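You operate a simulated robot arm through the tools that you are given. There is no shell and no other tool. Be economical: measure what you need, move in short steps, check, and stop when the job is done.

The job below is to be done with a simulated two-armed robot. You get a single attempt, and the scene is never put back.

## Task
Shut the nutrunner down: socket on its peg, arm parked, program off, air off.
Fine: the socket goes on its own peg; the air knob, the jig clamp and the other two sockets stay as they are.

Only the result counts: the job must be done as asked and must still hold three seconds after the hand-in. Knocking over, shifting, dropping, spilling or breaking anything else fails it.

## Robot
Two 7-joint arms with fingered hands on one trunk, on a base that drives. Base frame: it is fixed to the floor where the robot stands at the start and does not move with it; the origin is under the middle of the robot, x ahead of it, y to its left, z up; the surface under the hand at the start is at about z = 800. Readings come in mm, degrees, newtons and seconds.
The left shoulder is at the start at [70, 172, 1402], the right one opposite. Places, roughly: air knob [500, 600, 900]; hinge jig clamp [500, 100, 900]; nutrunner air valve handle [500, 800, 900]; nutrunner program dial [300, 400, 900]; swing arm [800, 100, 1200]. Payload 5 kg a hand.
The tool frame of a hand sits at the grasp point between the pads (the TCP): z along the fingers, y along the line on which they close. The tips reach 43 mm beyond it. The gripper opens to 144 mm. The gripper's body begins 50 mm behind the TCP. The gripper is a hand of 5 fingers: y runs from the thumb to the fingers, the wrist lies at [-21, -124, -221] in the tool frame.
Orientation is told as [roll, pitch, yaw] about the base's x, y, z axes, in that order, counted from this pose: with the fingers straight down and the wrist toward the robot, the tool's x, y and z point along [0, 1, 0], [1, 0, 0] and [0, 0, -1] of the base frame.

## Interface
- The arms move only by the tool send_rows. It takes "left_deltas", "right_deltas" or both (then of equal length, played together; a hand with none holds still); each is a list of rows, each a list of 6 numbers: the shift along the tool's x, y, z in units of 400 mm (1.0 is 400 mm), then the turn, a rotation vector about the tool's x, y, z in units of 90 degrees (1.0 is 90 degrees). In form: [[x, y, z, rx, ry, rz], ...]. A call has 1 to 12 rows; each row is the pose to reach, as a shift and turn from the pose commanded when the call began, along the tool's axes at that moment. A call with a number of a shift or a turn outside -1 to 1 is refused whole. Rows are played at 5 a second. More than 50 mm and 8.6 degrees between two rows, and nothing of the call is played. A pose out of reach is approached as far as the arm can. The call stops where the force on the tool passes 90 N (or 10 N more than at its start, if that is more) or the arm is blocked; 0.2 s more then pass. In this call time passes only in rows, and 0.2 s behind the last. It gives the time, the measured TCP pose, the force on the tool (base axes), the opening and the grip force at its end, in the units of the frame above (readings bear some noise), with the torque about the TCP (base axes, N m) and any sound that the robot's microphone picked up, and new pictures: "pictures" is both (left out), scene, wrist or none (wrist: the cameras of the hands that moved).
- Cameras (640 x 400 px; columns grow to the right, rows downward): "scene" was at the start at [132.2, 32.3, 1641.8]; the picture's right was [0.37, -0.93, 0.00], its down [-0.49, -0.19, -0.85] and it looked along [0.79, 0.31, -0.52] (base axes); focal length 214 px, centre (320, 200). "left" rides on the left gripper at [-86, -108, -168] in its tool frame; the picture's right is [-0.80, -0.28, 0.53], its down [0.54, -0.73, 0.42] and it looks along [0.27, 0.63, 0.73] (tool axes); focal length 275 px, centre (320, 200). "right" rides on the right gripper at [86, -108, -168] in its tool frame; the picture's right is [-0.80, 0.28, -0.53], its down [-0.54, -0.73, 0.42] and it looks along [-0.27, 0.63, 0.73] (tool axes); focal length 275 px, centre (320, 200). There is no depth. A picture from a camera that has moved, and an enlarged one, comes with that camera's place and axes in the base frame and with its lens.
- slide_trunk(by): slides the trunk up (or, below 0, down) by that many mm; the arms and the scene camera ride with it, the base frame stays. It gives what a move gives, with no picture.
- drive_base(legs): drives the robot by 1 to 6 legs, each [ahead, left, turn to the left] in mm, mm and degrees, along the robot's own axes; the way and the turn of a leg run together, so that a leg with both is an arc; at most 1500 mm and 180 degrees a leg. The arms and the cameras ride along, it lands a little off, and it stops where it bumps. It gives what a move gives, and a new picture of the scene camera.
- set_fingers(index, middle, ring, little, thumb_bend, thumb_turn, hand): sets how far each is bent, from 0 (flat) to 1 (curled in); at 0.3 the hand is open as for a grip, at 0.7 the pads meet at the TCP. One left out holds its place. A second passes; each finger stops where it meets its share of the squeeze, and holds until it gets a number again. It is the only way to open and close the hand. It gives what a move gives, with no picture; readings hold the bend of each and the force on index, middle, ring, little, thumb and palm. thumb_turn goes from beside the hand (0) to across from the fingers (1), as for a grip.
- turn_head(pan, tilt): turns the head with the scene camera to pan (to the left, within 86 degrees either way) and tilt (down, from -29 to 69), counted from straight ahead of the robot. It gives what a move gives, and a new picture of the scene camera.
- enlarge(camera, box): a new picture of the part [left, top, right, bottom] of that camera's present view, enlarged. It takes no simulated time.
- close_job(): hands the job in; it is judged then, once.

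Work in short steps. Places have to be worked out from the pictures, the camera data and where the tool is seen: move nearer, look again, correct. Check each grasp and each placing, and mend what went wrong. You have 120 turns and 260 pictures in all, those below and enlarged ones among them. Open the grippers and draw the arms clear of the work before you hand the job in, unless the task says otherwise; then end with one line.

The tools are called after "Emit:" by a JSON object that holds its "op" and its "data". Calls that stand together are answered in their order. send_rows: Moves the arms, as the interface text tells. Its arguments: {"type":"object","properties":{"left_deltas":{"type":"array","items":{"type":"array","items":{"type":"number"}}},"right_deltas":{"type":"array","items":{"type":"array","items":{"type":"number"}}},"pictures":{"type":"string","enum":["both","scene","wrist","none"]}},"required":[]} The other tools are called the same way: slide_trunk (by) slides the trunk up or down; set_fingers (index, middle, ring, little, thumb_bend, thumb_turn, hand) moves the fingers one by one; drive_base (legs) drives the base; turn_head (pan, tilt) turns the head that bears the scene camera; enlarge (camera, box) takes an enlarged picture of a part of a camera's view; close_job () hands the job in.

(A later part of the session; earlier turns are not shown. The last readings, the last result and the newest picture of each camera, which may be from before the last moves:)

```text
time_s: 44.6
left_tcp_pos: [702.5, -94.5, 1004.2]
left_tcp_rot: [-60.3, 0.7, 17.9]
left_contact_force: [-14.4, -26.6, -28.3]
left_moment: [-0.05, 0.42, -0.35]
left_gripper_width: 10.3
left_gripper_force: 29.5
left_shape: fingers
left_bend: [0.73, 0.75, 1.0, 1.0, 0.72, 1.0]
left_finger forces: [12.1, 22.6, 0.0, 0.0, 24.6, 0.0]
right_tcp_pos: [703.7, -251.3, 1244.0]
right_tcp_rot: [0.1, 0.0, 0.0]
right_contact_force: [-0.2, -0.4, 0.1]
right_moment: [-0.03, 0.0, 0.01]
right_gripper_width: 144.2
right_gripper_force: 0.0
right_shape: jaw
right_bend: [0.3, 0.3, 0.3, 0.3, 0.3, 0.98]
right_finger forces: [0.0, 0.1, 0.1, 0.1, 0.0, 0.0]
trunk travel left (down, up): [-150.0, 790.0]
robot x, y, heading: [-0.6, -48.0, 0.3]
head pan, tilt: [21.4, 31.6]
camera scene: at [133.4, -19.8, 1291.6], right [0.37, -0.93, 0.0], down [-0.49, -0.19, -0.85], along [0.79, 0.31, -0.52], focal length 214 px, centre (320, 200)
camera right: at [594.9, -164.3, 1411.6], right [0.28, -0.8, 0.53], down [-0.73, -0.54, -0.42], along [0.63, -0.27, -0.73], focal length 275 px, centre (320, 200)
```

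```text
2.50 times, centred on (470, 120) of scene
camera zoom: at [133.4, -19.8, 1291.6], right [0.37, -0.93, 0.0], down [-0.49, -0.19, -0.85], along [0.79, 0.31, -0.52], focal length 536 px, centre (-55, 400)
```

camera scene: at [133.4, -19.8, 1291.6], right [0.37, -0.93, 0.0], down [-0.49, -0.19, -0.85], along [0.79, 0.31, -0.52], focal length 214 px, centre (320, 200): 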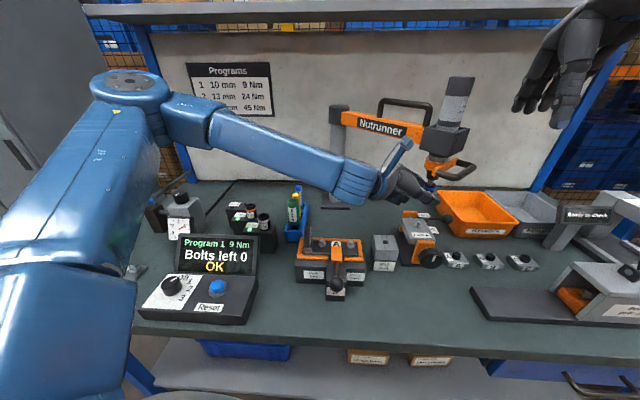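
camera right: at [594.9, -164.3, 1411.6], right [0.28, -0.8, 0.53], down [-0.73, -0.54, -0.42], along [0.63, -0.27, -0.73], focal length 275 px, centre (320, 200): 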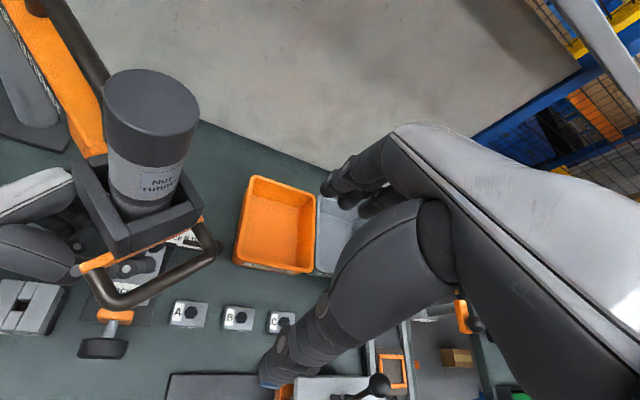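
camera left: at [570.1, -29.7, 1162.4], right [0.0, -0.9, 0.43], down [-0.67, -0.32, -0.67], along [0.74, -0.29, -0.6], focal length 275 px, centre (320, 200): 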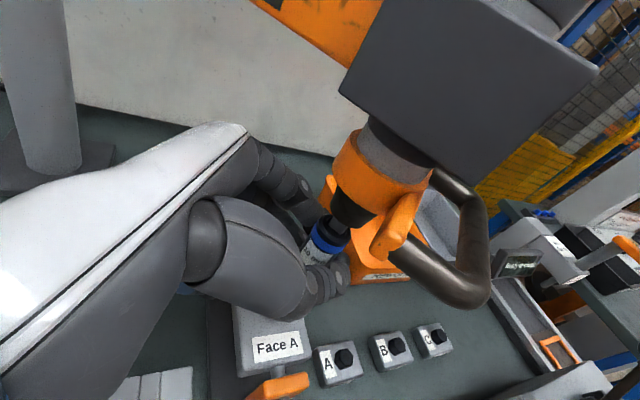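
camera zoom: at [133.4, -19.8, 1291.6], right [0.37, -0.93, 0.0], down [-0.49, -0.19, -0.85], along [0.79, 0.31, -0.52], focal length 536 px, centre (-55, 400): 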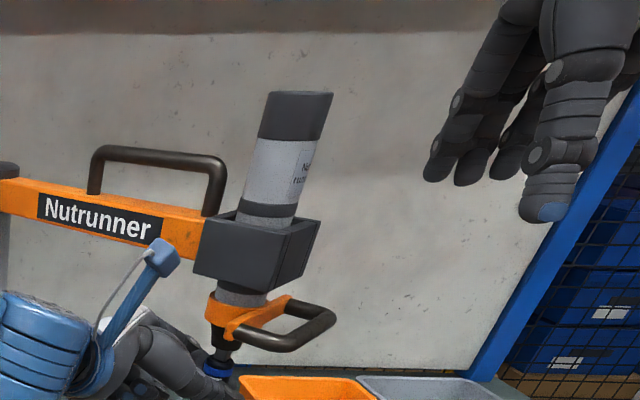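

Cylinder top confirmed at [704,-103,1274]. Slide the open right hand sideways (+y 147 mm) so the cylinder enters between thumb and fingers.

Emit:
{"op": "send_rows", "data": {"right_deltas": [[0.092, 0, 0, 0, 0, 0], [0.184, 0, 0, 0, 0, 0], [0.276, 0, 0, 0, 0, 0], [0.367, 0, 0, 0, 0, 0]], "pictures": "both"}}

Emit:
{"op": "enlarge", "data": {"camera": "scene", "box": [380, 20, 540, 200]}}

```text
time_s: 45.6
left_tcp_pos: [702.4, -92.9, 1003.6]
left_tcp_rot: [-60.4, 0.7, 17.8]
left_contact_force: [-14.6, -26.1, -29.1]
left_moment: [-0.02, 0.45, -0.35]
left_gripper_width: 10.4
left_gripper_force: 30.5
left_shape: fingers
left_bend: [0.73, 0.75, 1.0, 1.0, 0.72, 1.0]
left_finger forces: [11.9, 23.8, 0.1, 0.1, 24.8, 0.0]
right_tcp_pos: [702.4, -104.2, 1246.3]
right_tcp_rot: [0.1, 0.1, 0.0]
right_contact_force: [0.3, -0.4, -0.8]
right_moment: [0.01, 0.01, 0.0]
right_gripper_width: 143.6
right_gripper_force: 0.0
right_shape: jaw
right_bend: [0.3, 0.3, 0.3, 0.3, 0.3, 0.98]
right_finger forces: [0.0, 0.0, 0.1, 0.1, 0.0, 0.0]
trunk travel left (down, up): [-150.0, 790.0]
robot x, y, heading: [0.8, -51.9, 0.0]
head pan, tilt: [21.4, 31.6]
camera scene: at [133.4, -19.2, 1291.6], right [0.37, -0.93, 0.0], down [-0.49, -0.19, -0.85], along [0.79, 0.31, -0.52], focal length 214 px, centre (320, 200)
camera right: at [591.8, -17.5, 1413.5], right [0.28, -0.8, 0.53], down [-0.73, -0.54, -0.42], along [0.63, -0.27, -0.73], focal length 275 px, centre (320, 200)
```

scene: 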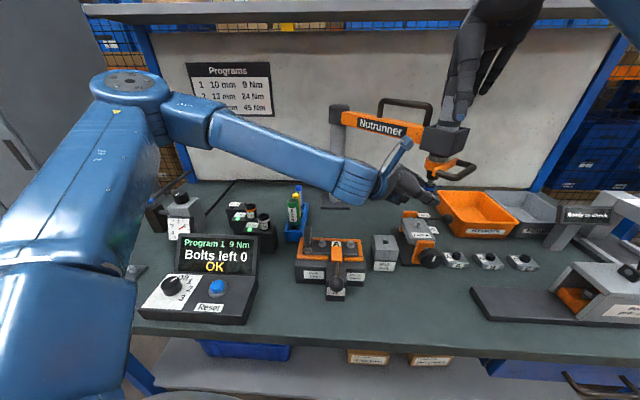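
right: 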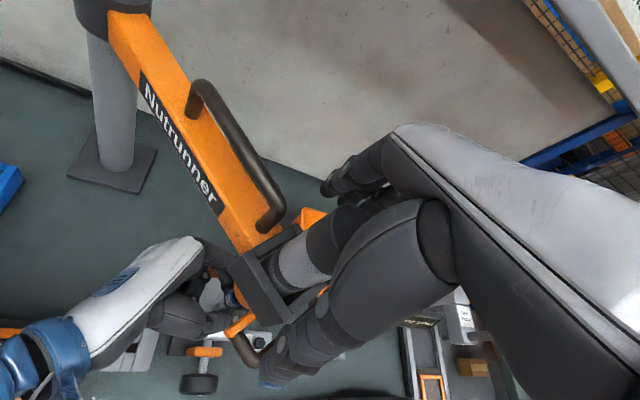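

```text
2.22 times, centred on (460, 110) of scene
camera zoom: at [133.4, -19.2, 1291.6], right [0.37, -0.93, 0.0], down [-0.49, -0.19, -0.85], along [0.79, 0.31, -0.52], focal length 477 px, centre (9, 400)
```

zoom: 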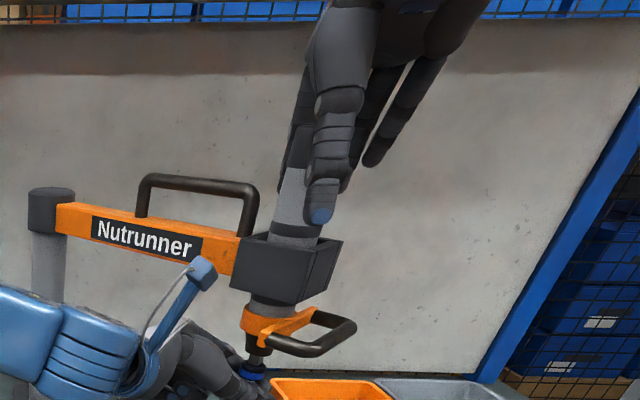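

Cylinder is between thumb and fingers. Close the right hand on it.

Emit:
{"op": "set_fingers", "data": {"hand": "right", "index": 0.75, "middle": 0.75, "ring": 0.75, "little": 0.75, "thumb_bend": 0.75}}

Emit:
{"op": "enlarge", "data": {"camera": "scene", "box": [380, 20, 540, 200]}}

```text
time_s: 46.6
left_tcp_pos: [703.1, -92.7, 1006.2]
left_tcp_rot: [-60.3, 0.8, 18.0]
left_contact_force: [-14.9, -22.9, -27.9]
left_moment: [0.02, 0.45, -0.37]
left_gripper_width: 10.2
left_gripper_force: 29.3
left_shape: fingers
left_bend: [0.73, 0.75, 1.0, 1.0, 0.72, 1.0]
left_finger forces: [11.2, 24.5, 0.0, 0.0, 24.0, 0.1]
right_tcp_pos: [701.4, -105.0, 1246.3]
right_tcp_rot: [0.0, 0.1, 0.0]
right_contact_force: [0.2, -4.4, -4.7]
right_moment: [-0.24, -0.14, 0.12]
right_gripper_width: 43.4
right_gripper_force: 17.3
right_shape: fingers
right_bend: [0.58, 0.61, 0.75, 0.75, 0.64, 0.97]
right_finger forces: [8.7, 8.3, 0.1, 0.1, 17.9, 0.0]
trunk travel left (down, up): [-150.0, 790.0]
robot x, y, heading: [0.5, -50.6, 0.1]
head pan, tilt: [21.4, 31.6]
```

```text
2.22 times, centred on (460, 110) of scene
camera zoom: at [133.7, -20.6, 1291.6], right [0.37, -0.93, 0.0], down [-0.49, -0.19, -0.85], along [0.79, 0.31, -0.52], focal length 477 px, centre (9, 400)
```

zoom: 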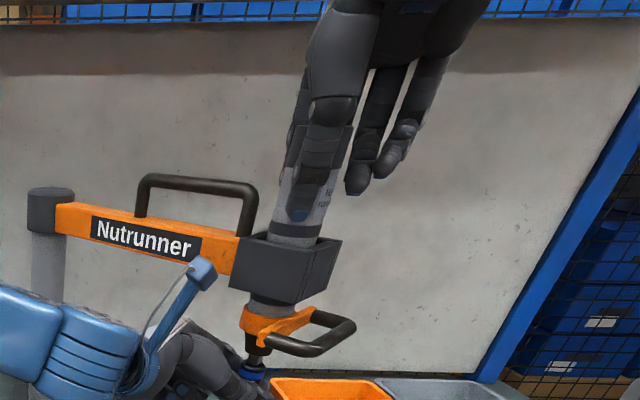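

Gripped by thumb, index and middle. Tighten, then pull the left hand down 40 mm while the right holds.

Emit:
{"op": "set_fingers", "data": {"hand": "right", "index": 1, "middle": 1, "thumb_bend": 1}}

Emit:
{"op": "set_fingers", "data": {"hand": "left", "index": 1, "middle": 1, "thumb_bend": 1}}

Emit:
{"op": "send_rows", "data": {"left_deltas": [[0.011, 0, 0.006, 0, 0, 0], [0.022, 0, 0.0123, 0, 0, 0], [0.033, 0, 0.0184, 0, 0, 0], [0.0435, 0, 0.0246, 0, 0, 0], [0.054, 0, 0.031, 0, 0, 0], [0.065, 0, 0.037, 0, 0, 0], [0.076, 0, 0.043, 0, 0, 0], [0.087, 0, 0.049, 0, 0, 0]], "pictures": "wrist"}}

Emit:
{"op": "enlarge", "data": {"camera": "scene", "box": [370, 130, 490, 230]}}

```text
time_s: 47.6
left_tcp_pos: [703.5, -93.7, 1004.7]
left_tcp_rot: [-60.3, 0.7, 18.0]
left_contact_force: [-14.9, -19.4, -26.8]
left_moment: [-0.01, 0.42, -0.3]
left_gripper_width: 10.5
left_gripper_force: 29.0
left_shape: fingers
left_bend: [0.73, 0.75, 1.0, 1.0, 0.72, 1.0]
left_finger forces: [10.5, 24.2, 0.0, 0.0, 23.2, 0.1]
right_tcp_pos: [702.6, -105.1, 1245.7]
right_tcp_rot: [0.2, 0.1, 0.0]
right_contact_force: [-1.5, -11.2, -9.0]
right_moment: [-0.41, -0.18, -0.03]
right_gripper_width: 43.2
right_gripper_force: 18.3
right_shape: fingers
right_bend: [0.58, 0.6, 0.75, 0.75, 0.64, 0.97]
right_finger forces: [8.0, 10.3, 0.1, 0.0, 19.1, 0.0]
trunk travel left (down, up): [-150.0, 790.0]
robot x, y, heading: [1.0, -50.3, 0.3]
head pan, tilt: [21.4, 31.6]
```

```text
time_s: 48.6
left_tcp_pos: [704.2, -93.2, 1003.9]
left_tcp_rot: [-60.2, 0.6, 18.1]
left_contact_force: [-0.9, -23.8, -38.5]
left_moment: [0.12, 0.22, 0.09]
left_gripper_width: 6.2
left_gripper_force: 33.1
left_shape: fingers
left_bend: [0.74, 0.75, 1.0, 1.0, 0.7, 1.0]
left_finger forces: [10.1, 29.9, 0.0, 0.0, 25.6, 0.1]
right_tcp_pos: [702.2, -105.4, 1245.5]
right_tcp_rot: [0.1, 0.0, 0.1]
right_contact_force: [-13.2, -3.4, -6.4]
right_moment: [-0.18, 0.42, 0.1]
right_gripper_width: 43.3
right_gripper_force: 17.5
right_shape: fingers
right_bend: [0.59, 0.62, 0.75, 0.75, 0.63, 0.97]
right_finger forces: [5.6, 6.1, 0.0, 0.1, 23.6, 0.0]
trunk travel left (down, up): [-150.0, 790.0]
robot x, y, heading: [-3.0, -46.7, 0.1]
head pan, tilt: [21.4, 31.6]
```

```text
time_s: 50.5
left_tcp_pos: [701.6, -91.5, 966.0]
left_tcp_rot: [-60.4, 0.6, 18.1]
left_contact_force: [0.8, 0.2, 0.7]
left_moment: [0.01, -0.02, -0.01]
left_gripper_width: 0.1
left_gripper_force: 0.0
left_shape: fingers
left_bend: [0.74, 0.77, 1.0, 1.0, 0.73, 1.0]
left_finger forces: [0.0, 0.0, 0.0, 0.0, 0.0, 0.0]
right_tcp_pos: [701.2, -103.2, 1245.9]
right_tcp_rot: [0.1, 0.1, 0.0]
right_contact_force: [-4.3, -12.5, -12.4]
right_moment: [-0.49, -0.01, -0.1]
right_gripper_width: 43.0
right_gripper_force: 19.0
right_shape: fingers
right_bend: [0.59, 0.61, 0.75, 0.75, 0.63, 0.97]
right_finger forces: [7.1, 12.1, 0.1, 0.0, 17.9, 0.0]
trunk travel left (down, up): [-150.0, 790.0]
robot x, y, heading: [1.8, -48.4, 0.2]
head pan, tilt: [21.4, 31.6]
camera left: at [568.8, -28.6, 1124.2], right [0.0, -0.9, 0.43], down [-0.67, -0.32, -0.67], along [0.75, -0.29, -0.6], focal length 275 px, centre (320, 200)
```

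left: 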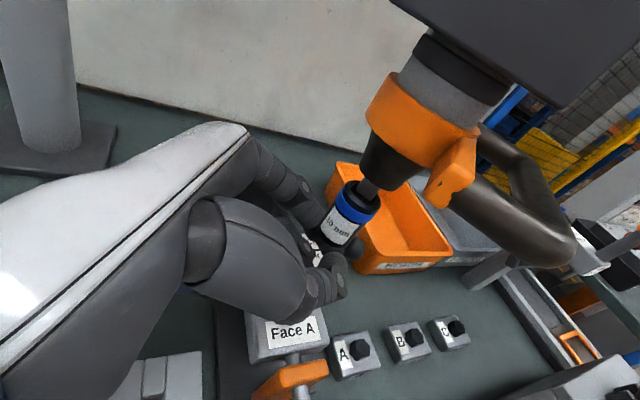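

```text
4.00 times, centred on (430, 180) of scene
camera zoom: at [132.9, -19.0, 1291.8], right [0.37, -0.93, 0.0], down [-0.49, -0.19, -0.85], along [0.79, 0.31, -0.52], focal length 858 px, centre (-120, 280)
```

zoom: 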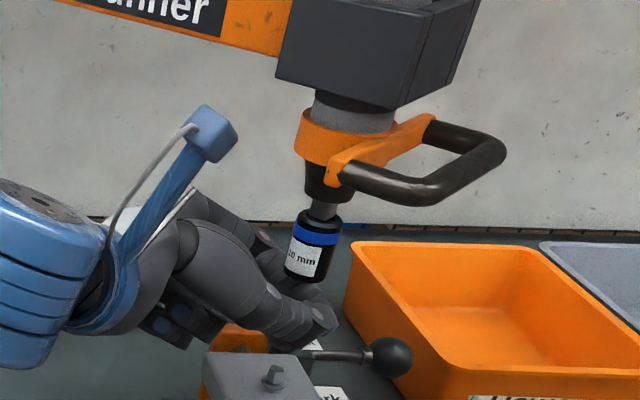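

The left slipped off (tip-only grip low on the socket), but the right holds the nutrunner well and the socket is still on. Reopen the left and regrip higher and deeper.

Emit:
{"op": "set_fingers", "data": {"hand": "left", "index": 0.48, "middle": 0.48, "thumb_bend": 0.48}}

Emit:
{"op": "send_rows", "data": {"left_deltas": [[-0.056, -0.003, -0.017, 0, 0, 0], [-0.112, -0.005, -0.034, 0, 0, 0]], "pictures": "wrist"}}

Emit:
{"op": "enlarge", "data": {"camera": "scene", "box": [370, 130, 490, 230]}}

Emit:
{"op": "enlarge", "data": {"camera": "left", "box": [220, 130, 420, 330]}}

```text
time_s: 51.5
left_tcp_pos: [700.8, -92.7, 966.0]
left_tcp_rot: [-60.3, 0.6, 18.1]
left_contact_force: [0.0, -0.6, -0.2]
left_moment: [0.0, -0.03, 0.0]
left_gripper_width: 84.9
left_gripper_force: 0.1
left_shape: fingers
left_bend: [0.48, 0.48, 1.0, 1.0, 0.48, 1.0]
left_finger forces: [0.1, 0.0, 0.0, 0.1, 0.0, 0.0]
right_tcp_pos: [701.5, -103.0, 1246.7]
right_tcp_rot: [0.0, 0.1, 0.1]
right_contact_force: [-3.7, -11.0, -9.6]
right_moment: [-0.48, -0.04, -0.08]
right_gripper_width: 43.0
right_gripper_force: 18.7
right_shape: fingers
right_bend: [0.59, 0.61, 0.75, 0.75, 0.63, 0.97]
right_finger forces: [7.3, 12.2, 0.1, 0.0, 18.1, 0.0]
trunk travel left (down, up): [-150.0, 790.0]
robot x, y, heading: [0.9, -49.4, 0.0]
head pan, tilt: [21.4, 31.6]
```

```text
time_s: 52.0
left_tcp_pos: [703.8, -102.4, 1011.8]
left_tcp_rot: [-60.4, 0.6, 18.2]
left_contact_force: [0.0, -0.3, -1.4]
left_moment: [-0.02, 0.0, 0.01]
left_gripper_width: 85.3
left_gripper_force: 0.1
left_shape: fingers
left_bend: [0.48, 0.48, 1.0, 1.0, 0.48, 1.0]
left_finger forces: [0.0, 0.0, 0.1, 0.0, 0.1, 0.1]
right_tcp_pos: [700.6, -103.5, 1246.2]
right_tcp_rot: [0.1, -0.1, 0.1]
right_contact_force: [-3.8, -12.1, -8.4]
right_moment: [-0.46, -0.01, -0.09]
right_gripper_width: 42.8
right_gripper_force: 18.5
right_shape: fingers
right_bend: [0.59, 0.61, 0.75, 0.75, 0.63, 0.97]
right_finger forces: [7.1, 11.8, 0.0, 0.0, 18.3, 0.1]
trunk travel left (down, up): [-150.0, 790.0]
robot x, y, heading: [-2.4, -50.8, 0.2]
head pan, tilt: [21.4, 31.6]
camera left: at [570.3, -40.1, 1169.2], right [0.0, -0.9, 0.43], down [-0.67, -0.32, -0.67], along [0.75, -0.29, -0.6], focal length 275 px, centre (320, 200)
```

left: 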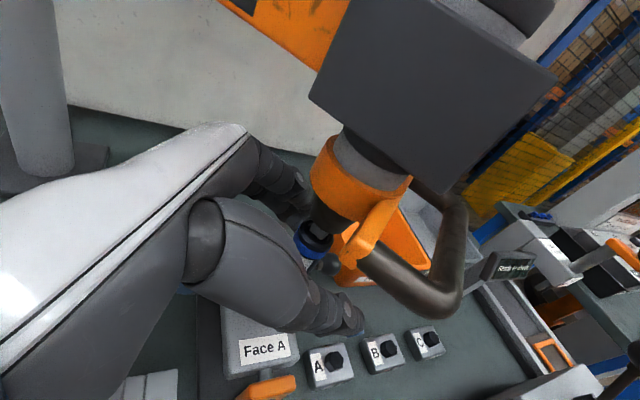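

```text
4.00 times, centred on (430, 180) of scene
camera zoom: at [132.5, -19.2, 1291.7], right [0.37, -0.93, 0.0], down [-0.49, -0.19, -0.85], along [0.79, 0.31, -0.52], focal length 858 px, centre (-120, 280)
```

zoom: 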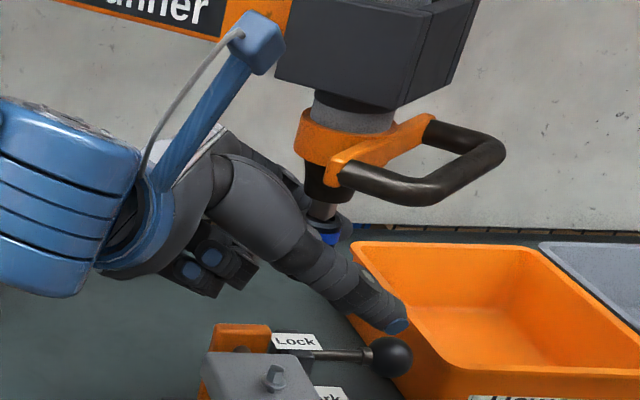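

```text
2.00 times, centred on (320, 230) of left
camera zoom: at [570.3, -40.1, 1169.2], right [0.0, -0.9, 0.43], down [-0.67, -0.32, -0.67], along [0.75, -0.29, -0.6], focal length 551 px, centre (320, 140)
```

zoom: 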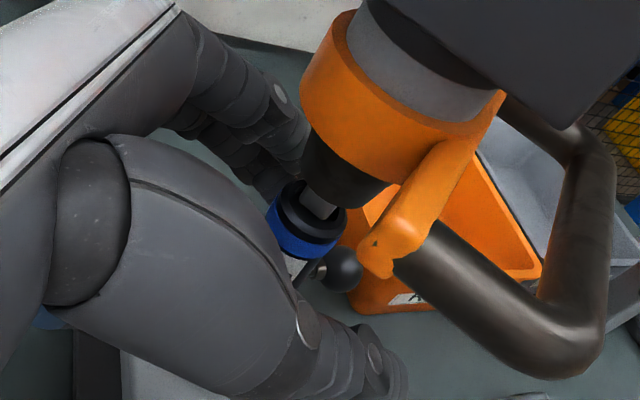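

Socket now sits deeper, at mid-length. Bring the ring finger in too for a stronger pull, then close.

Emit:
{"op": "set_fingers", "data": {"hand": "left", "ring": 0.48}}

Emit:
{"op": "set_fingers", "data": {"hand": "left", "index": 0.9, "middle": 0.9, "ring": 0.9, "thumb_bend": 0.9}}

Emit:
{"op": "enlarge", "data": {"camera": "left", "box": [220, 130, 420, 330]}}

Emit:
{"op": "enlarge", "data": {"camera": "scene", "box": [370, 130, 490, 230]}}

```text
time_s: 53.0
left_tcp_pos: [703.1, -103.3, 1011.0]
left_tcp_rot: [-60.5, 0.6, 18.1]
left_contact_force: [0.1, -0.3, -0.7]
left_moment: [0.0, 0.04, 0.02]
left_gripper_width: 85.2
left_gripper_force: 0.1
left_shape: fingers
left_bend: [0.48, 0.48, 0.48, 1.0, 0.48, 1.0]
left_finger forces: [0.0, 0.1, 0.0, 0.0, 0.1, 0.0]
right_tcp_pos: [701.4, -104.2, 1245.4]
right_tcp_rot: [0.0, 0.0, 0.1]
right_contact_force: [-3.6, -11.1, -10.1]
right_moment: [-0.45, -0.05, -0.08]
right_gripper_width: 43.1
right_gripper_force: 18.6
right_shape: fingers
right_bend: [0.59, 0.61, 0.75, 0.75, 0.63, 0.97]
right_finger forces: [7.0, 12.1, 0.1, 0.0, 18.1, 0.0]
trunk travel left (down, up): [-150.0, 790.0]
robot x, y, heading: [-0.2, -47.6, -0.0]
head pan, tilt: [21.4, 31.6]
```

```text
time_s: 54.0
left_tcp_pos: [703.1, -104.6, 1009.7]
left_tcp_rot: [-60.4, 0.7, 18.0]
left_contact_force: [-1.1, -12.4, -10.9]
left_moment: [0.03, -0.08, 0.07]
left_gripper_width: 1.1
left_gripper_force: 6.4
left_shape: fingers
left_bend: [0.75, 0.72, 0.9, 1.0, 0.73, 1.0]
left_finger forces: [0.1, 11.2, 0.1, 0.0, 2.3, 0.0]
right_tcp_pos: [701.9, -104.4, 1246.1]
right_tcp_rot: [0.2, 0.0, 0.1]
right_contact_force: [-8.0, -5.0, -7.5]
right_moment: [-0.22, 0.12, 0.05]
right_gripper_width: 42.9
right_gripper_force: 18.2
right_shape: fingers
right_bend: [0.59, 0.61, 0.75, 0.75, 0.63, 0.97]
right_finger forces: [6.8, 8.9, 0.0, 0.1, 20.0, 0.0]
trunk travel left (down, up): [-150.0, 790.0]
robot x, y, heading: [0.7, -46.9, -0.0]
head pan, tilt: [21.4, 31.6]
```

```text
2.00 times, centred on (320, 230) of left
camera zoom: at [570.0, -41.1, 1168.5], right [0.0, -0.9, 0.43], down [-0.67, -0.32, -0.67], along [0.75, -0.29, -0.6], focal length 551 px, centre (320, 140)
```

zoom: 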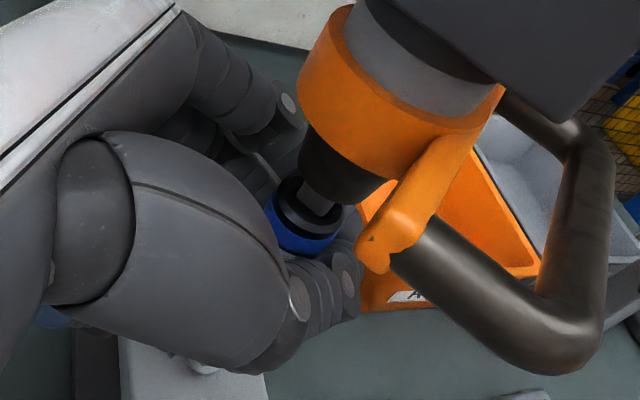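

```text
4.00 times, centred on (430, 180) of scene
camera zoom: at [132.8, -19.7, 1291.7], right [0.37, -0.93, 0.0], down [-0.49, -0.19, -0.85], along [0.79, 0.31, -0.52], focal length 858 px, centre (-120, 280)
```

zoom: 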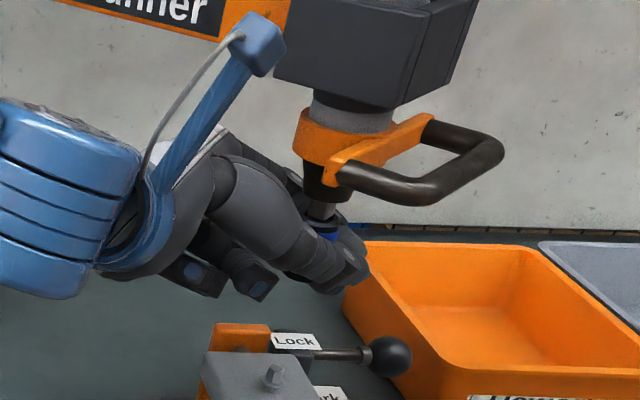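

Readings are odd (only middle loaded); look closer at where the fingers actually sit.

Emit:
{"op": "enlarge", "data": {"camera": "scene", "box": [410, 165, 470, 210]}}

Emit:
{"op": "enlarge", "data": {"camera": "left", "box": [270, 200, 360, 290]}}

Emit:
{"op": "enlarge", "data": {"camera": "right", "box": [180, 230, 300, 340]}}

```text
8.89 times, centred on (440, 188) of scene
camera zoom: at [132.8, -19.7, 1291.7], right [0.37, -0.93, 0.0], down [-0.49, -0.19, -0.85], along [0.79, 0.31, -0.52], focal length 1906 px, centre (-747, 311)
```

zoom: 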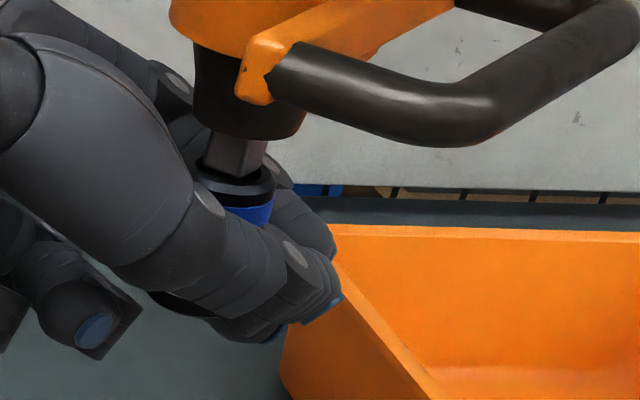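

```text
4.44 times, centred on (315, 245) of left
camera zoom: at [570.0, -41.1, 1168.5], right [0.0, -0.9, 0.43], down [-0.67, -0.32, -0.67], along [0.75, -0.29, -0.6], focal length 1224 px, centre (342, 0)
```

zoom: 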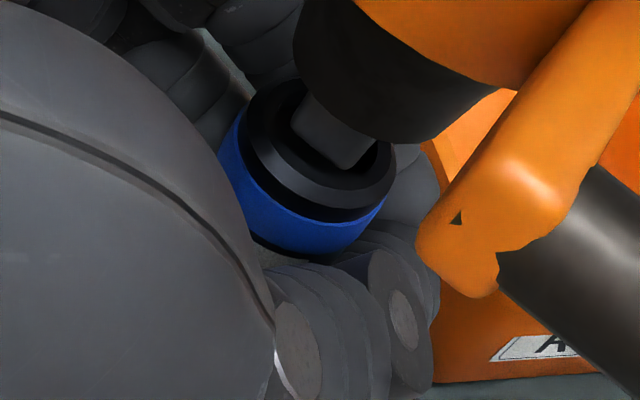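

```text
3.64 times, centred on (240, 285) of right
camera zoom: at [590.8, -17.9, 1413.9], right [0.29, -0.8, 0.53], down [-0.72, -0.54, -0.42], along [0.63, -0.27, -0.73], focal length 1001 px, centre (611, -109)
```

zoom: 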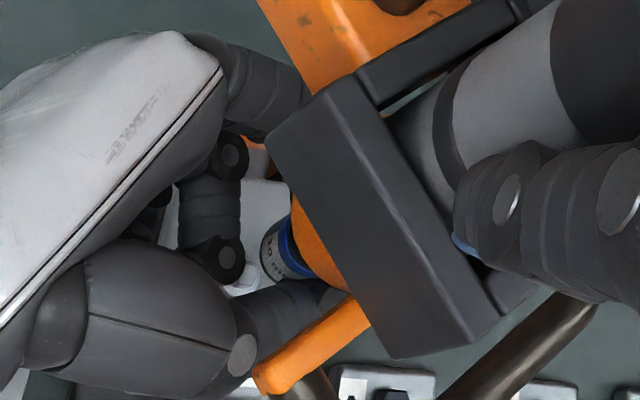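

The thumb and index wrap past the socket — the hand is now too deep. Open, curl the ring again, back off 22 mm so the pads meet on the socket, and regrip.

Emit:
{"op": "set_fingers", "data": {"hand": "left", "index": 0.48, "middle": 0.48, "ring": 1, "thumb_bend": 0.48}}

Emit:
{"op": "send_rows", "data": {"left_deltas": [[-0.005, 0, -0.028, 0, 0, 0], [-0.01, 0, -0.058, 0, 0, 0]], "pictures": "none"}}

Emit:
{"op": "set_fingers", "data": {"hand": "left", "index": 0.8, "middle": 0.8, "thumb_bend": 0.8}}

Emit:
{"op": "enlarge", "data": {"camera": "scene", "box": [410, 165, 470, 210]}}

Emit:
{"op": "enlarge", "data": {"camera": "left", "box": [270, 200, 390, 320]}}

```text
time_s: 55.0
left_tcp_pos: [703.2, -103.8, 1012.2]
left_tcp_rot: [-60.4, 0.6, 18.1]
left_contact_force: [-0.5, -0.3, 0.7]
left_moment: [0.03, -0.02, -0.01]
left_gripper_width: 85.0
left_gripper_force: 0.1
left_shape: fingers
left_bend: [0.48, 0.48, 1.0, 1.0, 0.48, 1.0]
left_finger forces: [0.0, 0.0, 0.0, 0.1, 0.0, 0.1]
right_tcp_pos: [701.3, -104.8, 1245.9]
right_tcp_rot: [-0.1, 0.1, 0.1]
right_contact_force: [-4.1, -12.0, -8.2]
right_moment: [-0.44, 0.0, -0.09]
right_gripper_width: 42.8
right_gripper_force: 18.7
right_shape: fingers
right_bend: [0.58, 0.61, 0.75, 0.75, 0.63, 0.97]
right_finger forces: [7.1, 12.5, 0.1, 0.1, 18.0, 0.1]
trunk travel left (down, up): [-150.0, 790.0]
robot x, y, heading: [-0.6, -49.9, 0.2]
head pan, tilt: [21.4, 31.6]
```

```text
time_s: 55.6
left_tcp_pos: [697.5, -84.6, 1027.2]
left_tcp_rot: [-60.5, 0.6, 18.1]
left_contact_force: [-1.3, -0.2, -0.7]
left_moment: [-0.04, -0.02, -0.02]
left_gripper_width: 85.0
left_gripper_force: 0.0
left_shape: fingers
left_bend: [0.48, 0.48, 1.0, 1.0, 0.48, 1.0]
left_finger forces: [0.1, 0.0, 0.0, 0.0, 0.1, 0.1]
right_tcp_pos: [700.9, -104.9, 1247.3]
right_tcp_rot: [0.0, 0.0, 0.1]
right_contact_force: [-4.9, -11.0, -8.6]
right_moment: [-0.44, -0.04, -0.08]
right_gripper_width: 42.9
right_gripper_force: 19.3
right_shape: fingers
right_bend: [0.58, 0.61, 0.75, 0.75, 0.63, 0.97]
right_finger forces: [7.0, 12.1, 0.0, 0.0, 18.4, 0.0]
trunk travel left (down, up): [-150.0, 790.0]
robot x, y, heading: [2.3, -51.1, 0.1]
head pan, tilt: [21.4, 31.6]
```

```text
time_s: 56.6
left_tcp_pos: [697.7, -85.2, 1025.3]
left_tcp_rot: [-60.4, 0.7, 18.0]
left_contact_force: [-0.7, -9.6, -6.6]
left_moment: [-0.03, 0.03, -0.02]
left_gripper_width: 18.2
left_gripper_force: 18.4
left_shape: fingers
left_bend: [0.71, 0.63, 1.0, 1.0, 0.66, 1.0]
left_finger forces: [8.7, 8.4, 0.1, 0.1, 18.6, 0.0]
right_tcp_pos: [700.7, -104.2, 1245.9]
right_tcp_rot: [0.1, -0.1, 0.2]
right_contact_force: [-7.9, -6.7, -7.3]
right_moment: [-0.24, 0.07, 0.03]
right_gripper_width: 42.9
right_gripper_force: 17.9
right_shape: fingers
right_bend: [0.59, 0.61, 0.75, 0.75, 0.63, 0.97]
right_finger forces: [6.7, 9.6, 0.0, 0.0, 19.6, 0.0]
trunk travel left (down, up): [-150.0, 790.0]
robot x, y, heading: [2.7, -49.5, 0.0]
head pan, tilt: [21.4, 31.6]
```

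```text
8.89 times, centred on (440, 188) of scene
camera zoom: at [132.7, -19.4, 1291.7], right [0.37, -0.93, 0.0], down [-0.49, -0.19, -0.85], along [0.79, 0.31, -0.52], focal length 1906 px, centre (-747, 311)
```

zoom: 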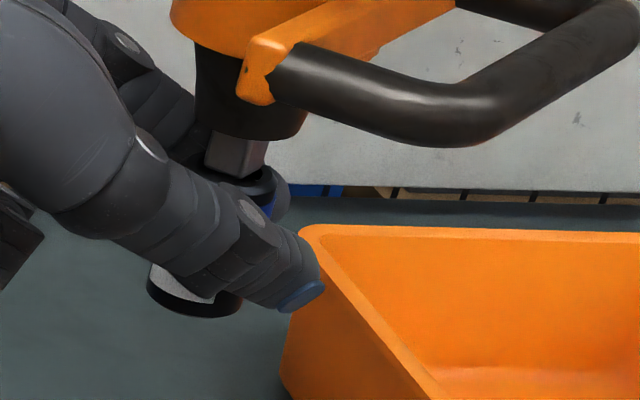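

```text
3.33 times, centred on (330, 260) of left
camera zoom: at [564.4, -22.1, 1184.6], right [0.0, -0.9, 0.43], down [-0.67, -0.32, -0.67], along [0.75, -0.29, -0.6], focal length 918 px, centre (287, 0)
```

zoom: 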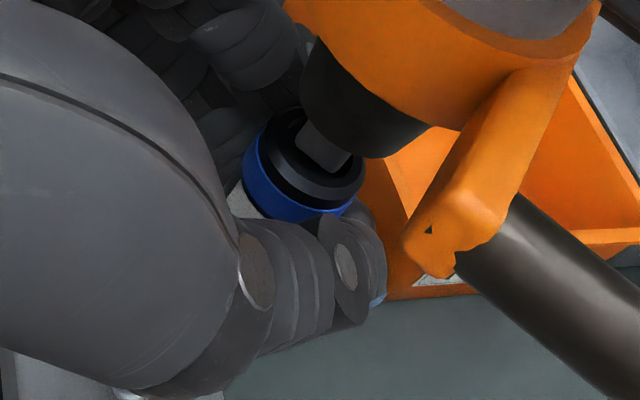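

Much better: balanced grip at mid-height, with the socket's bottom free. Squeeze harder and pull down 40 mm.

Emit:
{"op": "set_fingers", "data": {"hand": "left", "index": 1, "middle": 1, "thumb_bend": 1}}

Emit:
{"op": "send_rows", "data": {"left_deltas": [[0.011, 0, 0.006, 0, 0, 0], [0.022, 0, 0.0123, 0, 0, 0], [0.033, 0, 0.0184, 0, 0, 0], [0.0435, 0, 0.0246, 0, 0, 0]], "pictures": "none"}}

Emit:
{"op": "enlarge", "data": {"camera": "scene", "box": [410, 165, 470, 210]}}

```text
time_s: 57.6
left_tcp_pos: [697.8, -85.4, 1025.8]
left_tcp_rot: [-60.3, 0.7, 18.1]
left_contact_force: [3.2, -14.5, -13.6]
left_moment: [0.16, 0.01, 0.18]
left_gripper_width: 16.6
left_gripper_force: 19.3
left_shape: fingers
left_bend: [0.71, 0.64, 1.0, 1.0, 0.66, 1.0]
left_finger forces: [8.2, 8.7, 0.0, 0.1, 21.8, 0.0]
right_tcp_pos: [701.1, -103.7, 1246.6]
right_tcp_rot: [0.1, 0.1, 0.0]
right_contact_force: [-12.0, -3.3, -5.0]
right_moment: [-0.11, 0.39, 0.1]
right_gripper_width: 43.0
right_gripper_force: 18.8
right_shape: fingers
right_bend: [0.59, 0.61, 0.75, 0.75, 0.63, 0.97]
right_finger forces: [6.4, 7.9, 0.0, 0.1, 23.0, 0.0]
trunk travel left (down, up): [-150.0, 790.0]
robot x, y, heading: [-0.3, -50.9, 0.1]
head pan, tilt: [21.4, 31.6]
```

```text
time_s: 58.6
left_tcp_pos: [694.7, -88.0, 1008.4]
left_tcp_rot: [-60.4, 0.4, 17.9]
left_contact_force: [-3.0, -18.0, 19.1]
left_moment: [-0.36, -0.08, -0.09]
left_gripper_width: 12.0
left_gripper_force: 17.4
left_shape: fingers
left_bend: [0.71, 0.72, 1.0, 1.0, 0.7, 0.98]
left_finger forces: [11.9, 1.7, 0.1, 0.0, 21.7, 0.0]
right_tcp_pos: [699.6, -104.4, 1247.5]
right_tcp_rot: [0.1, -0.1, 0.1]
right_contact_force: [-6.1, 0.6, -16.4]
right_moment: [-0.04, 0.2, 0.1]
right_gripper_width: 42.9
right_gripper_force: 16.7
right_shape: fingers
right_bend: [0.58, 0.61, 0.75, 0.75, 0.63, 0.96]
right_finger forces: [7.5, 7.1, 0.0, 0.0, 18.0, 0.0]
trunk travel left (down, up): [-150.0, 790.0]
robot x, y, heading: [-1.2, -50.0, -0.2]
head pan, tilt: [21.4, 31.6]
```

```text
8.89 times, centred on (440, 188) of scene
camera zoom: at [131.1, -19.7, 1292.0], right [0.37, -0.93, 0.0], down [-0.49, -0.19, -0.85], along [0.79, 0.31, -0.52], focal length 1906 px, centre (-747, 311)
```

zoom: 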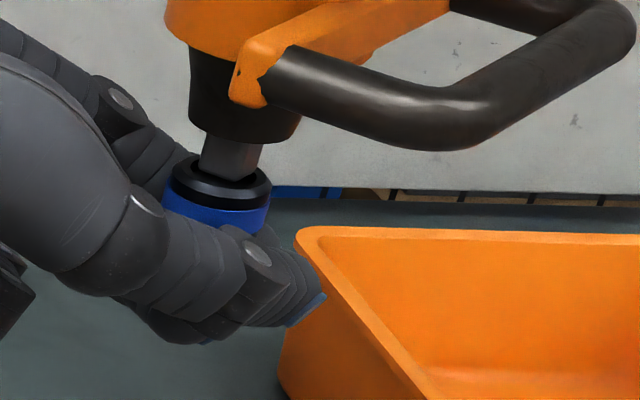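

Slipping at ~19 N pull. Two fingers give a limited squeeze; I'll regrip at the good spot with three fingers (index, middle, ring) for more force.

Emit:
{"op": "set_fingers", "data": {"hand": "left", "index": 0.48, "middle": 0.48, "ring": 0.48, "thumb_bend": 0.48}}

Emit:
{"op": "send_rows", "data": {"left_deltas": [[-0.02, 0, -0.0123, 0, 0, 0], [-0.0435, 0, -0.0246, 0, 0, 0]], "pictures": "none"}}

Emit:
{"op": "set_fingers", "data": {"hand": "left", "index": 0.85, "middle": 0.85, "ring": 0.85, "thumb_bend": 0.85}}

Emit:
{"op": "enlarge", "data": {"camera": "scene", "box": [410, 165, 470, 210]}}

```text
time_s: 59.6
left_tcp_pos: [697.2, -85.2, 1006.9]
left_tcp_rot: [-60.4, 0.6, 18.1]
left_contact_force: [0.1, 0.0, 0.1]
left_moment: [0.0, 0.01, 0.04]
left_gripper_width: 85.1
left_gripper_force: 0.1
left_shape: fingers
left_bend: [0.48, 0.48, 0.48, 1.0, 0.48, 1.0]
left_finger forces: [0.0, 0.1, 0.1, 0.0, 0.1, 0.1]
right_tcp_pos: [701.7, -102.8, 1247.2]
right_tcp_rot: [0.0, 0.1, 0.0]
right_contact_force: [-2.5, -11.6, -4.5]
right_moment: [-0.39, 0.06, -0.07]
right_gripper_width: 42.6
right_gripper_force: 19.1
right_shape: fingers
right_bend: [0.58, 0.61, 0.75, 0.75, 0.63, 0.97]
right_finger forces: [7.5, 13.0, 0.0, 0.0, 18.3, 0.1]
trunk travel left (down, up): [-150.0, 790.0]
robot x, y, heading: [-3.6, -51.5, 0.4]
head pan, tilt: [21.4, 31.6]
```

```text
time_s: 60.2
left_tcp_pos: [697.8, -87.0, 1027.3]
left_tcp_rot: [-60.4, 0.6, 18.1]
left_contact_force: [-0.3, 0.3, 0.5]
left_moment: [0.03, -0.02, 0.03]
left_gripper_width: 84.9
left_gripper_force: 0.1
left_shape: fingers
left_bend: [0.48, 0.48, 0.48, 1.0, 0.48, 1.0]
left_finger forces: [0.0, 0.0, 0.0, 0.1, 0.1, 0.0]
right_tcp_pos: [700.1, -104.2, 1246.7]
right_tcp_rot: [0.0, -0.1, 0.1]
right_contact_force: [-3.4, -9.9, -1.8]
right_moment: [-0.37, 0.04, -0.09]
right_gripper_width: 42.5
right_gripper_force: 19.3
right_shape: fingers
right_bend: [0.58, 0.61, 0.75, 0.75, 0.63, 0.97]
right_finger forces: [7.5, 13.1, 0.0, 0.1, 18.7, 0.0]
trunk travel left (down, up): [-150.0, 790.0]
robot x, y, heading: [-0.9, -49.0, -0.1]
head pan, tilt: [21.4, 31.6]
```

```text
time_s: 61.2
left_tcp_pos: [695.8, -88.3, 1025.2]
left_tcp_rot: [-60.4, 0.6, 18.1]
left_contact_force: [2.0, -12.5, -11.2]
left_moment: [0.1, -0.01, 0.0]
left_gripper_width: 15.7
left_gripper_force: 18.9
left_shape: fingers
left_bend: [0.71, 0.62, 0.85, 1.0, 0.67, 1.0]
left_finger forces: [9.0, 8.6, 0.0, 0.0, 20.0, 0.0]
right_tcp_pos: [699.7, -103.7, 1246.7]
right_tcp_rot: [0.1, 0.0, 0.0]
right_contact_force: [-10.5, -3.2, -0.3]
right_moment: [-0.11, 0.34, 0.03]
right_gripper_width: 42.6
right_gripper_force: 19.1
right_shape: fingers
right_bend: [0.58, 0.61, 0.75, 0.75, 0.63, 0.97]
right_finger forces: [6.9, 9.2, 0.0, 0.1, 21.8, 0.1]
trunk travel left (down, up): [-150.0, 790.0]
robot x, y, heading: [4.7, -49.2, 0.1]
head pan, tilt: [21.4, 31.6]
```

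```text
8.89 times, centred on (440, 188) of scene
camera zoom: at [132.3, -19.4, 1291.8], right [0.37, -0.93, 0.0], down [-0.49, -0.19, -0.85], along [0.79, 0.31, -0.52], focal length 1906 px, centre (-747, 311)
```

zoom: 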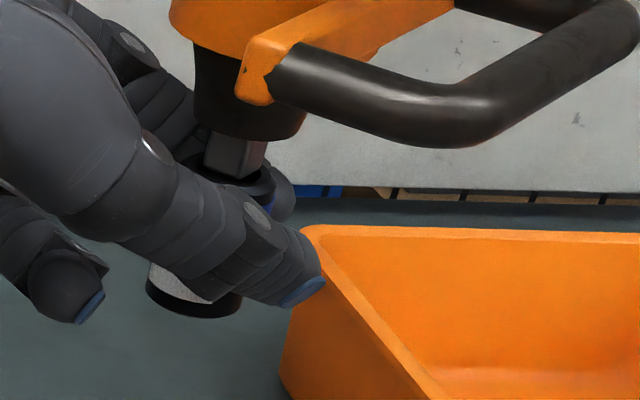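

The ring misses because the hand is tilted 30° to the socket axis. Open and flatten the tilt to ~10° so three fingers line up on it.

Emit:
{"op": "set_fingers", "data": {"hand": "left", "index": 0.48, "middle": 0.48, "ring": 0.48, "thumb_bend": 0.48}}

Emit:
{"op": "send_rows", "data": {"left_deltas": [[0.006, 0, 0, 0, -0.074, 0], [0.012, 0, 0, 0, -0.148, 0], [0.017, 0, 0, 0, -0.222, 0]], "pictures": "wrist"}}

Emit:
{"op": "enlarge", "data": {"camera": "scene", "box": [400, 155, 480, 215]}}

```text
time_s: 62.2
left_tcp_pos: [697.6, -85.9, 1026.6]
left_tcp_rot: [-60.6, 0.6, 18.1]
left_contact_force: [0.3, -0.1, 0.2]
left_moment: [-0.04, 0.01, -0.03]
left_gripper_width: 85.0
left_gripper_force: 0.0
left_shape: fingers
left_bend: [0.48, 0.48, 0.48, 1.0, 0.48, 1.0]
left_finger forces: [0.0, 0.0, 0.0, 0.1, 0.0, 0.0]
right_tcp_pos: [700.2, -103.4, 1246.9]
right_tcp_rot: [0.0, 0.0, 0.1]
right_contact_force: [-3.7, -11.3, -2.2]
right_moment: [-0.41, 0.03, -0.05]
right_gripper_width: 42.3
right_gripper_force: 19.7
right_shape: fingers
right_bend: [0.58, 0.6, 0.75, 0.75, 0.64, 0.97]
right_finger forces: [7.5, 13.2, 0.1, 0.0, 18.2, 0.0]
trunk travel left (down, up): [-150.0, 790.0]
robot x, y, heading: [2.5, -47.3, -0.0]
head pan, tilt: [21.4, 31.6]
```

```text
time_s: 63.0
left_tcp_pos: [696.9, -81.7, 1030.2]
left_tcp_rot: [-70.0, 0.6, 17.9]
left_contact_force: [-0.5, -0.8, 0.9]
left_moment: [0.02, -0.01, -0.01]
left_gripper_width: 85.0
left_gripper_force: 0.0
left_shape: fingers
left_bend: [0.48, 0.48, 0.48, 1.0, 0.48, 1.0]
left_finger forces: [0.1, 0.1, 0.0, 0.0, 0.0, 0.0]
left hand out of reach, approached as far as the arm can: row 2, 3
right_tcp_pos: [701.4, -103.7, 1246.0]
right_tcp_rot: [0.0, 0.0, 0.2]
right_contact_force: [-2.7, -10.7, -2.5]
right_moment: [-0.42, 0.01, -0.04]
right_gripper_width: 42.4
right_gripper_force: 19.3
right_shape: fingers
right_bend: [0.58, 0.6, 0.75, 0.75, 0.64, 0.97]
right_finger forces: [7.5, 13.3, 0.0, 0.0, 18.0, 0.1]
trunk travel left (down, up): [-150.0, 790.0]
robot x, y, heading: [-1.9, -47.7, 0.2]
head pan, tilt: [21.4, 31.6]
camera left: at [556.2, 5.9, 1169.9], right [-0.03, -0.82, 0.57], down [-0.63, -0.43, -0.65], along [0.77, -0.38, -0.51], focal length 275 px, centre (320, 200)
```

left: 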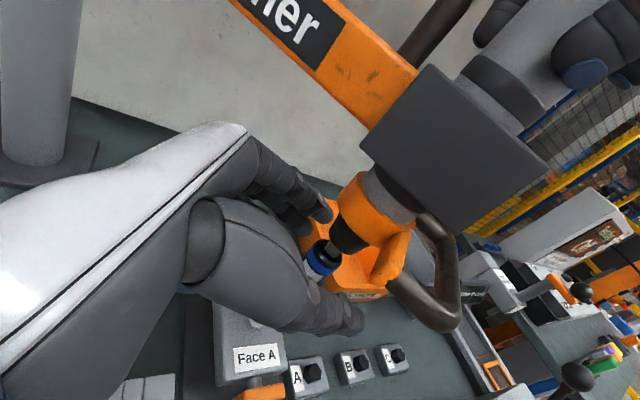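

```text
6.67 times, centred on (440, 185) of scene
camera zoom: at [132.1, -18.7, 1291.8], right [0.37, -0.93, 0.0], down [-0.49, -0.19, -0.85], along [0.79, 0.31, -0.52], focal length 1430 px, centre (-480, 300)
```

zoom: 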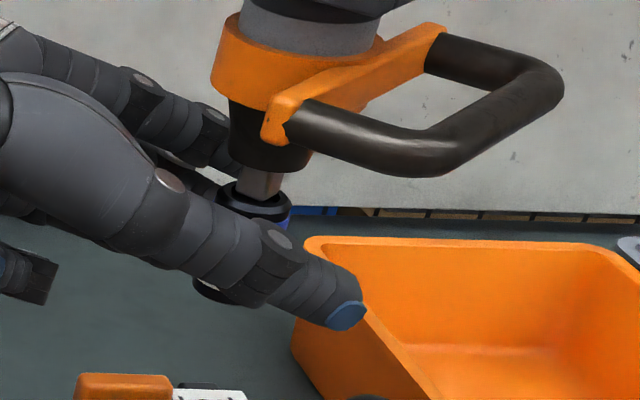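

Tilt is now 20°, centred well. Advance 8 mm and close with three fingers.

Emit:
{"op": "send_rows", "data": {"left_deltas": [[0, 0, 0.022, 0, 0, 0]], "pictures": "none"}}

Emit:
{"op": "set_fingers", "data": {"hand": "left", "index": 0.9, "middle": 0.9, "ring": 0.9, "thumb_bend": 0.9}}

Emit:
{"op": "enlarge", "data": {"camera": "scene", "box": [400, 155, 480, 215]}}

```text
time_s: 63.5
left_tcp_pos: [699.0, -89.4, 1028.2]
left_tcp_rot: [-69.6, 0.7, 18.0]
left_contact_force: [0.6, 0.1, 0.1]
left_moment: [-0.02, 0.0, -0.01]
left_gripper_width: 84.8
left_gripper_force: 0.0
left_shape: fingers
left_bend: [0.48, 0.48, 0.48, 1.0, 0.48, 1.0]
left_finger forces: [0.0, 0.0, 0.0, 0.0, 0.1, 0.1]
right_tcp_pos: [700.5, -103.2, 1247.7]
right_tcp_rot: [0.1, 0.1, 0.1]
right_contact_force: [-3.5, -10.8, -1.9]
right_moment: [-0.37, 0.04, -0.06]
right_gripper_width: 42.5
right_gripper_force: 19.8
right_shape: fingers
right_bend: [0.58, 0.6, 0.75, 0.75, 0.64, 0.97]
right_finger forces: [7.5, 13.4, 0.0, 0.1, 18.1, 0.1]
trunk travel left (down, up): [-150.0, 790.0]
robot x, y, heading: [-0.2, -48.0, 0.2]
head pan, tilt: [21.4, 31.6]
```

```text
time_s: 64.5
left_tcp_pos: [699.3, -90.6, 1026.5]
left_tcp_rot: [-69.5, 0.9, 17.9]
left_contact_force: [7.2, -19.4, -18.8]
left_moment: [0.07, -0.14, -0.02]
left_gripper_width: 8.8
left_gripper_force: 26.7
left_shape: fingers
left_bend: [0.73, 0.67, 0.72, 1.0, 0.68, 1.0]
left_finger forces: [10.4, 6.7, 13.3, 0.0, 23.0, 0.0]
right_tcp_pos: [701.1, -102.8, 1245.9]
right_tcp_rot: [0.2, 0.0, 0.1]
right_contact_force: [-15.6, 1.6, 3.6]
right_moment: [0.12, 0.6, 0.16]
right_gripper_width: 42.6
right_gripper_force: 18.4
right_shape: fingers
right_bend: [0.59, 0.62, 0.75, 0.75, 0.64, 0.96]
right_finger forces: [6.2, 6.8, 0.0, 0.0, 24.5, 0.0]
trunk travel left (down, up): [-150.0, 790.0]
robot x, y, heading: [-0.1, -52.9, 0.2]
head pan, tilt: [21.4, 31.6]
```

```text
6.67 times, centred on (440, 185) of scene
camera zoom: at [132.6, -19.4, 1291.7], right [0.37, -0.93, 0.0], down [-0.49, -0.19, -0.85], along [0.79, 0.31, -0.52], focal length 1430 px, centre (-480, 300)
```

zoom: 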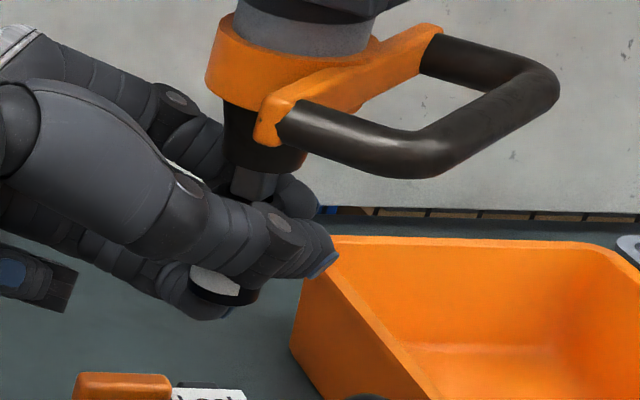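

Three fingers loaded, 27 N squeeze. Pull down 30 mm.

Emit:
{"op": "send_rows", "data": {"left_deltas": [[0.012, 0, 0.0043, 0, 0, 0], [0.0235, 0, 0.0086, 0, 0, 0], [0.035, 0, 0.0128, 0, 0, 0], [0.047, 0, 0.017, 0, 0, 0], [0.0587, 0, 0.0214, 0, 0, 0], [0.0705, 0, 0.0257, 0, 0, 0]], "pictures": "none"}}

Emit:
{"op": "enlarge", "data": {"camera": "scene", "box": [400, 155, 480, 215]}}

```text
time_s: 65.8
left_tcp_pos: [698.4, -85.7, 1023.4]
left_tcp_rot: [-69.2, 0.5, 17.5]
left_contact_force: [-4.2, -43.8, 14.3]
left_moment: [-0.58, -0.26, -0.24]
left_gripper_width: 10.5
left_gripper_force: 27.2
left_shape: fingers
left_bend: [0.73, 0.68, 0.73, 1.0, 0.67, 0.99]
left_finger forces: [11.2, 11.2, 1.9, 0.0, 30.3, 0.0]
left hand out of reach, approached as far as the arm can: row 1, 2, 3, 4, 5, 6
right_tcp_pos: [699.1, -105.1, 1247.1]
right_tcp_rot: [0.0, 0.0, 0.0]
right_contact_force: [-12.6, 11.6, -10.6]
right_moment: [0.33, 0.32, 0.19]
right_gripper_width: 43.3
right_gripper_force: 17.3
right_shape: fingers
right_bend: [0.59, 0.63, 0.75, 0.75, 0.63, 0.95]
right_finger forces: [7.1, 3.2, 0.0, 0.0, 23.4, 0.0]
trunk travel left (down, up): [-150.0, 790.0]
robot x, y, heading: [6.2, -52.4, 0.3]
head pan, tilt: [21.4, 31.6]
```

```text
6.67 times, centred on (440, 185) of scene
camera zoom: at [129.6, -20.9, 1292.4], right [0.37, -0.93, 0.0], down [-0.49, -0.19, -0.85], along [0.79, 0.31, -0.52], focal length 1430 px, centre (-480, 300)
```

zoom: 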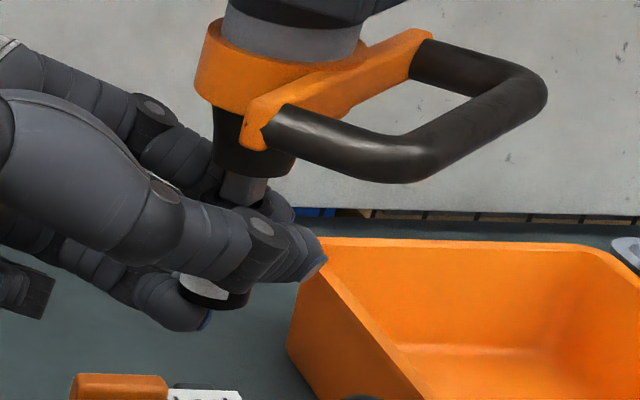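

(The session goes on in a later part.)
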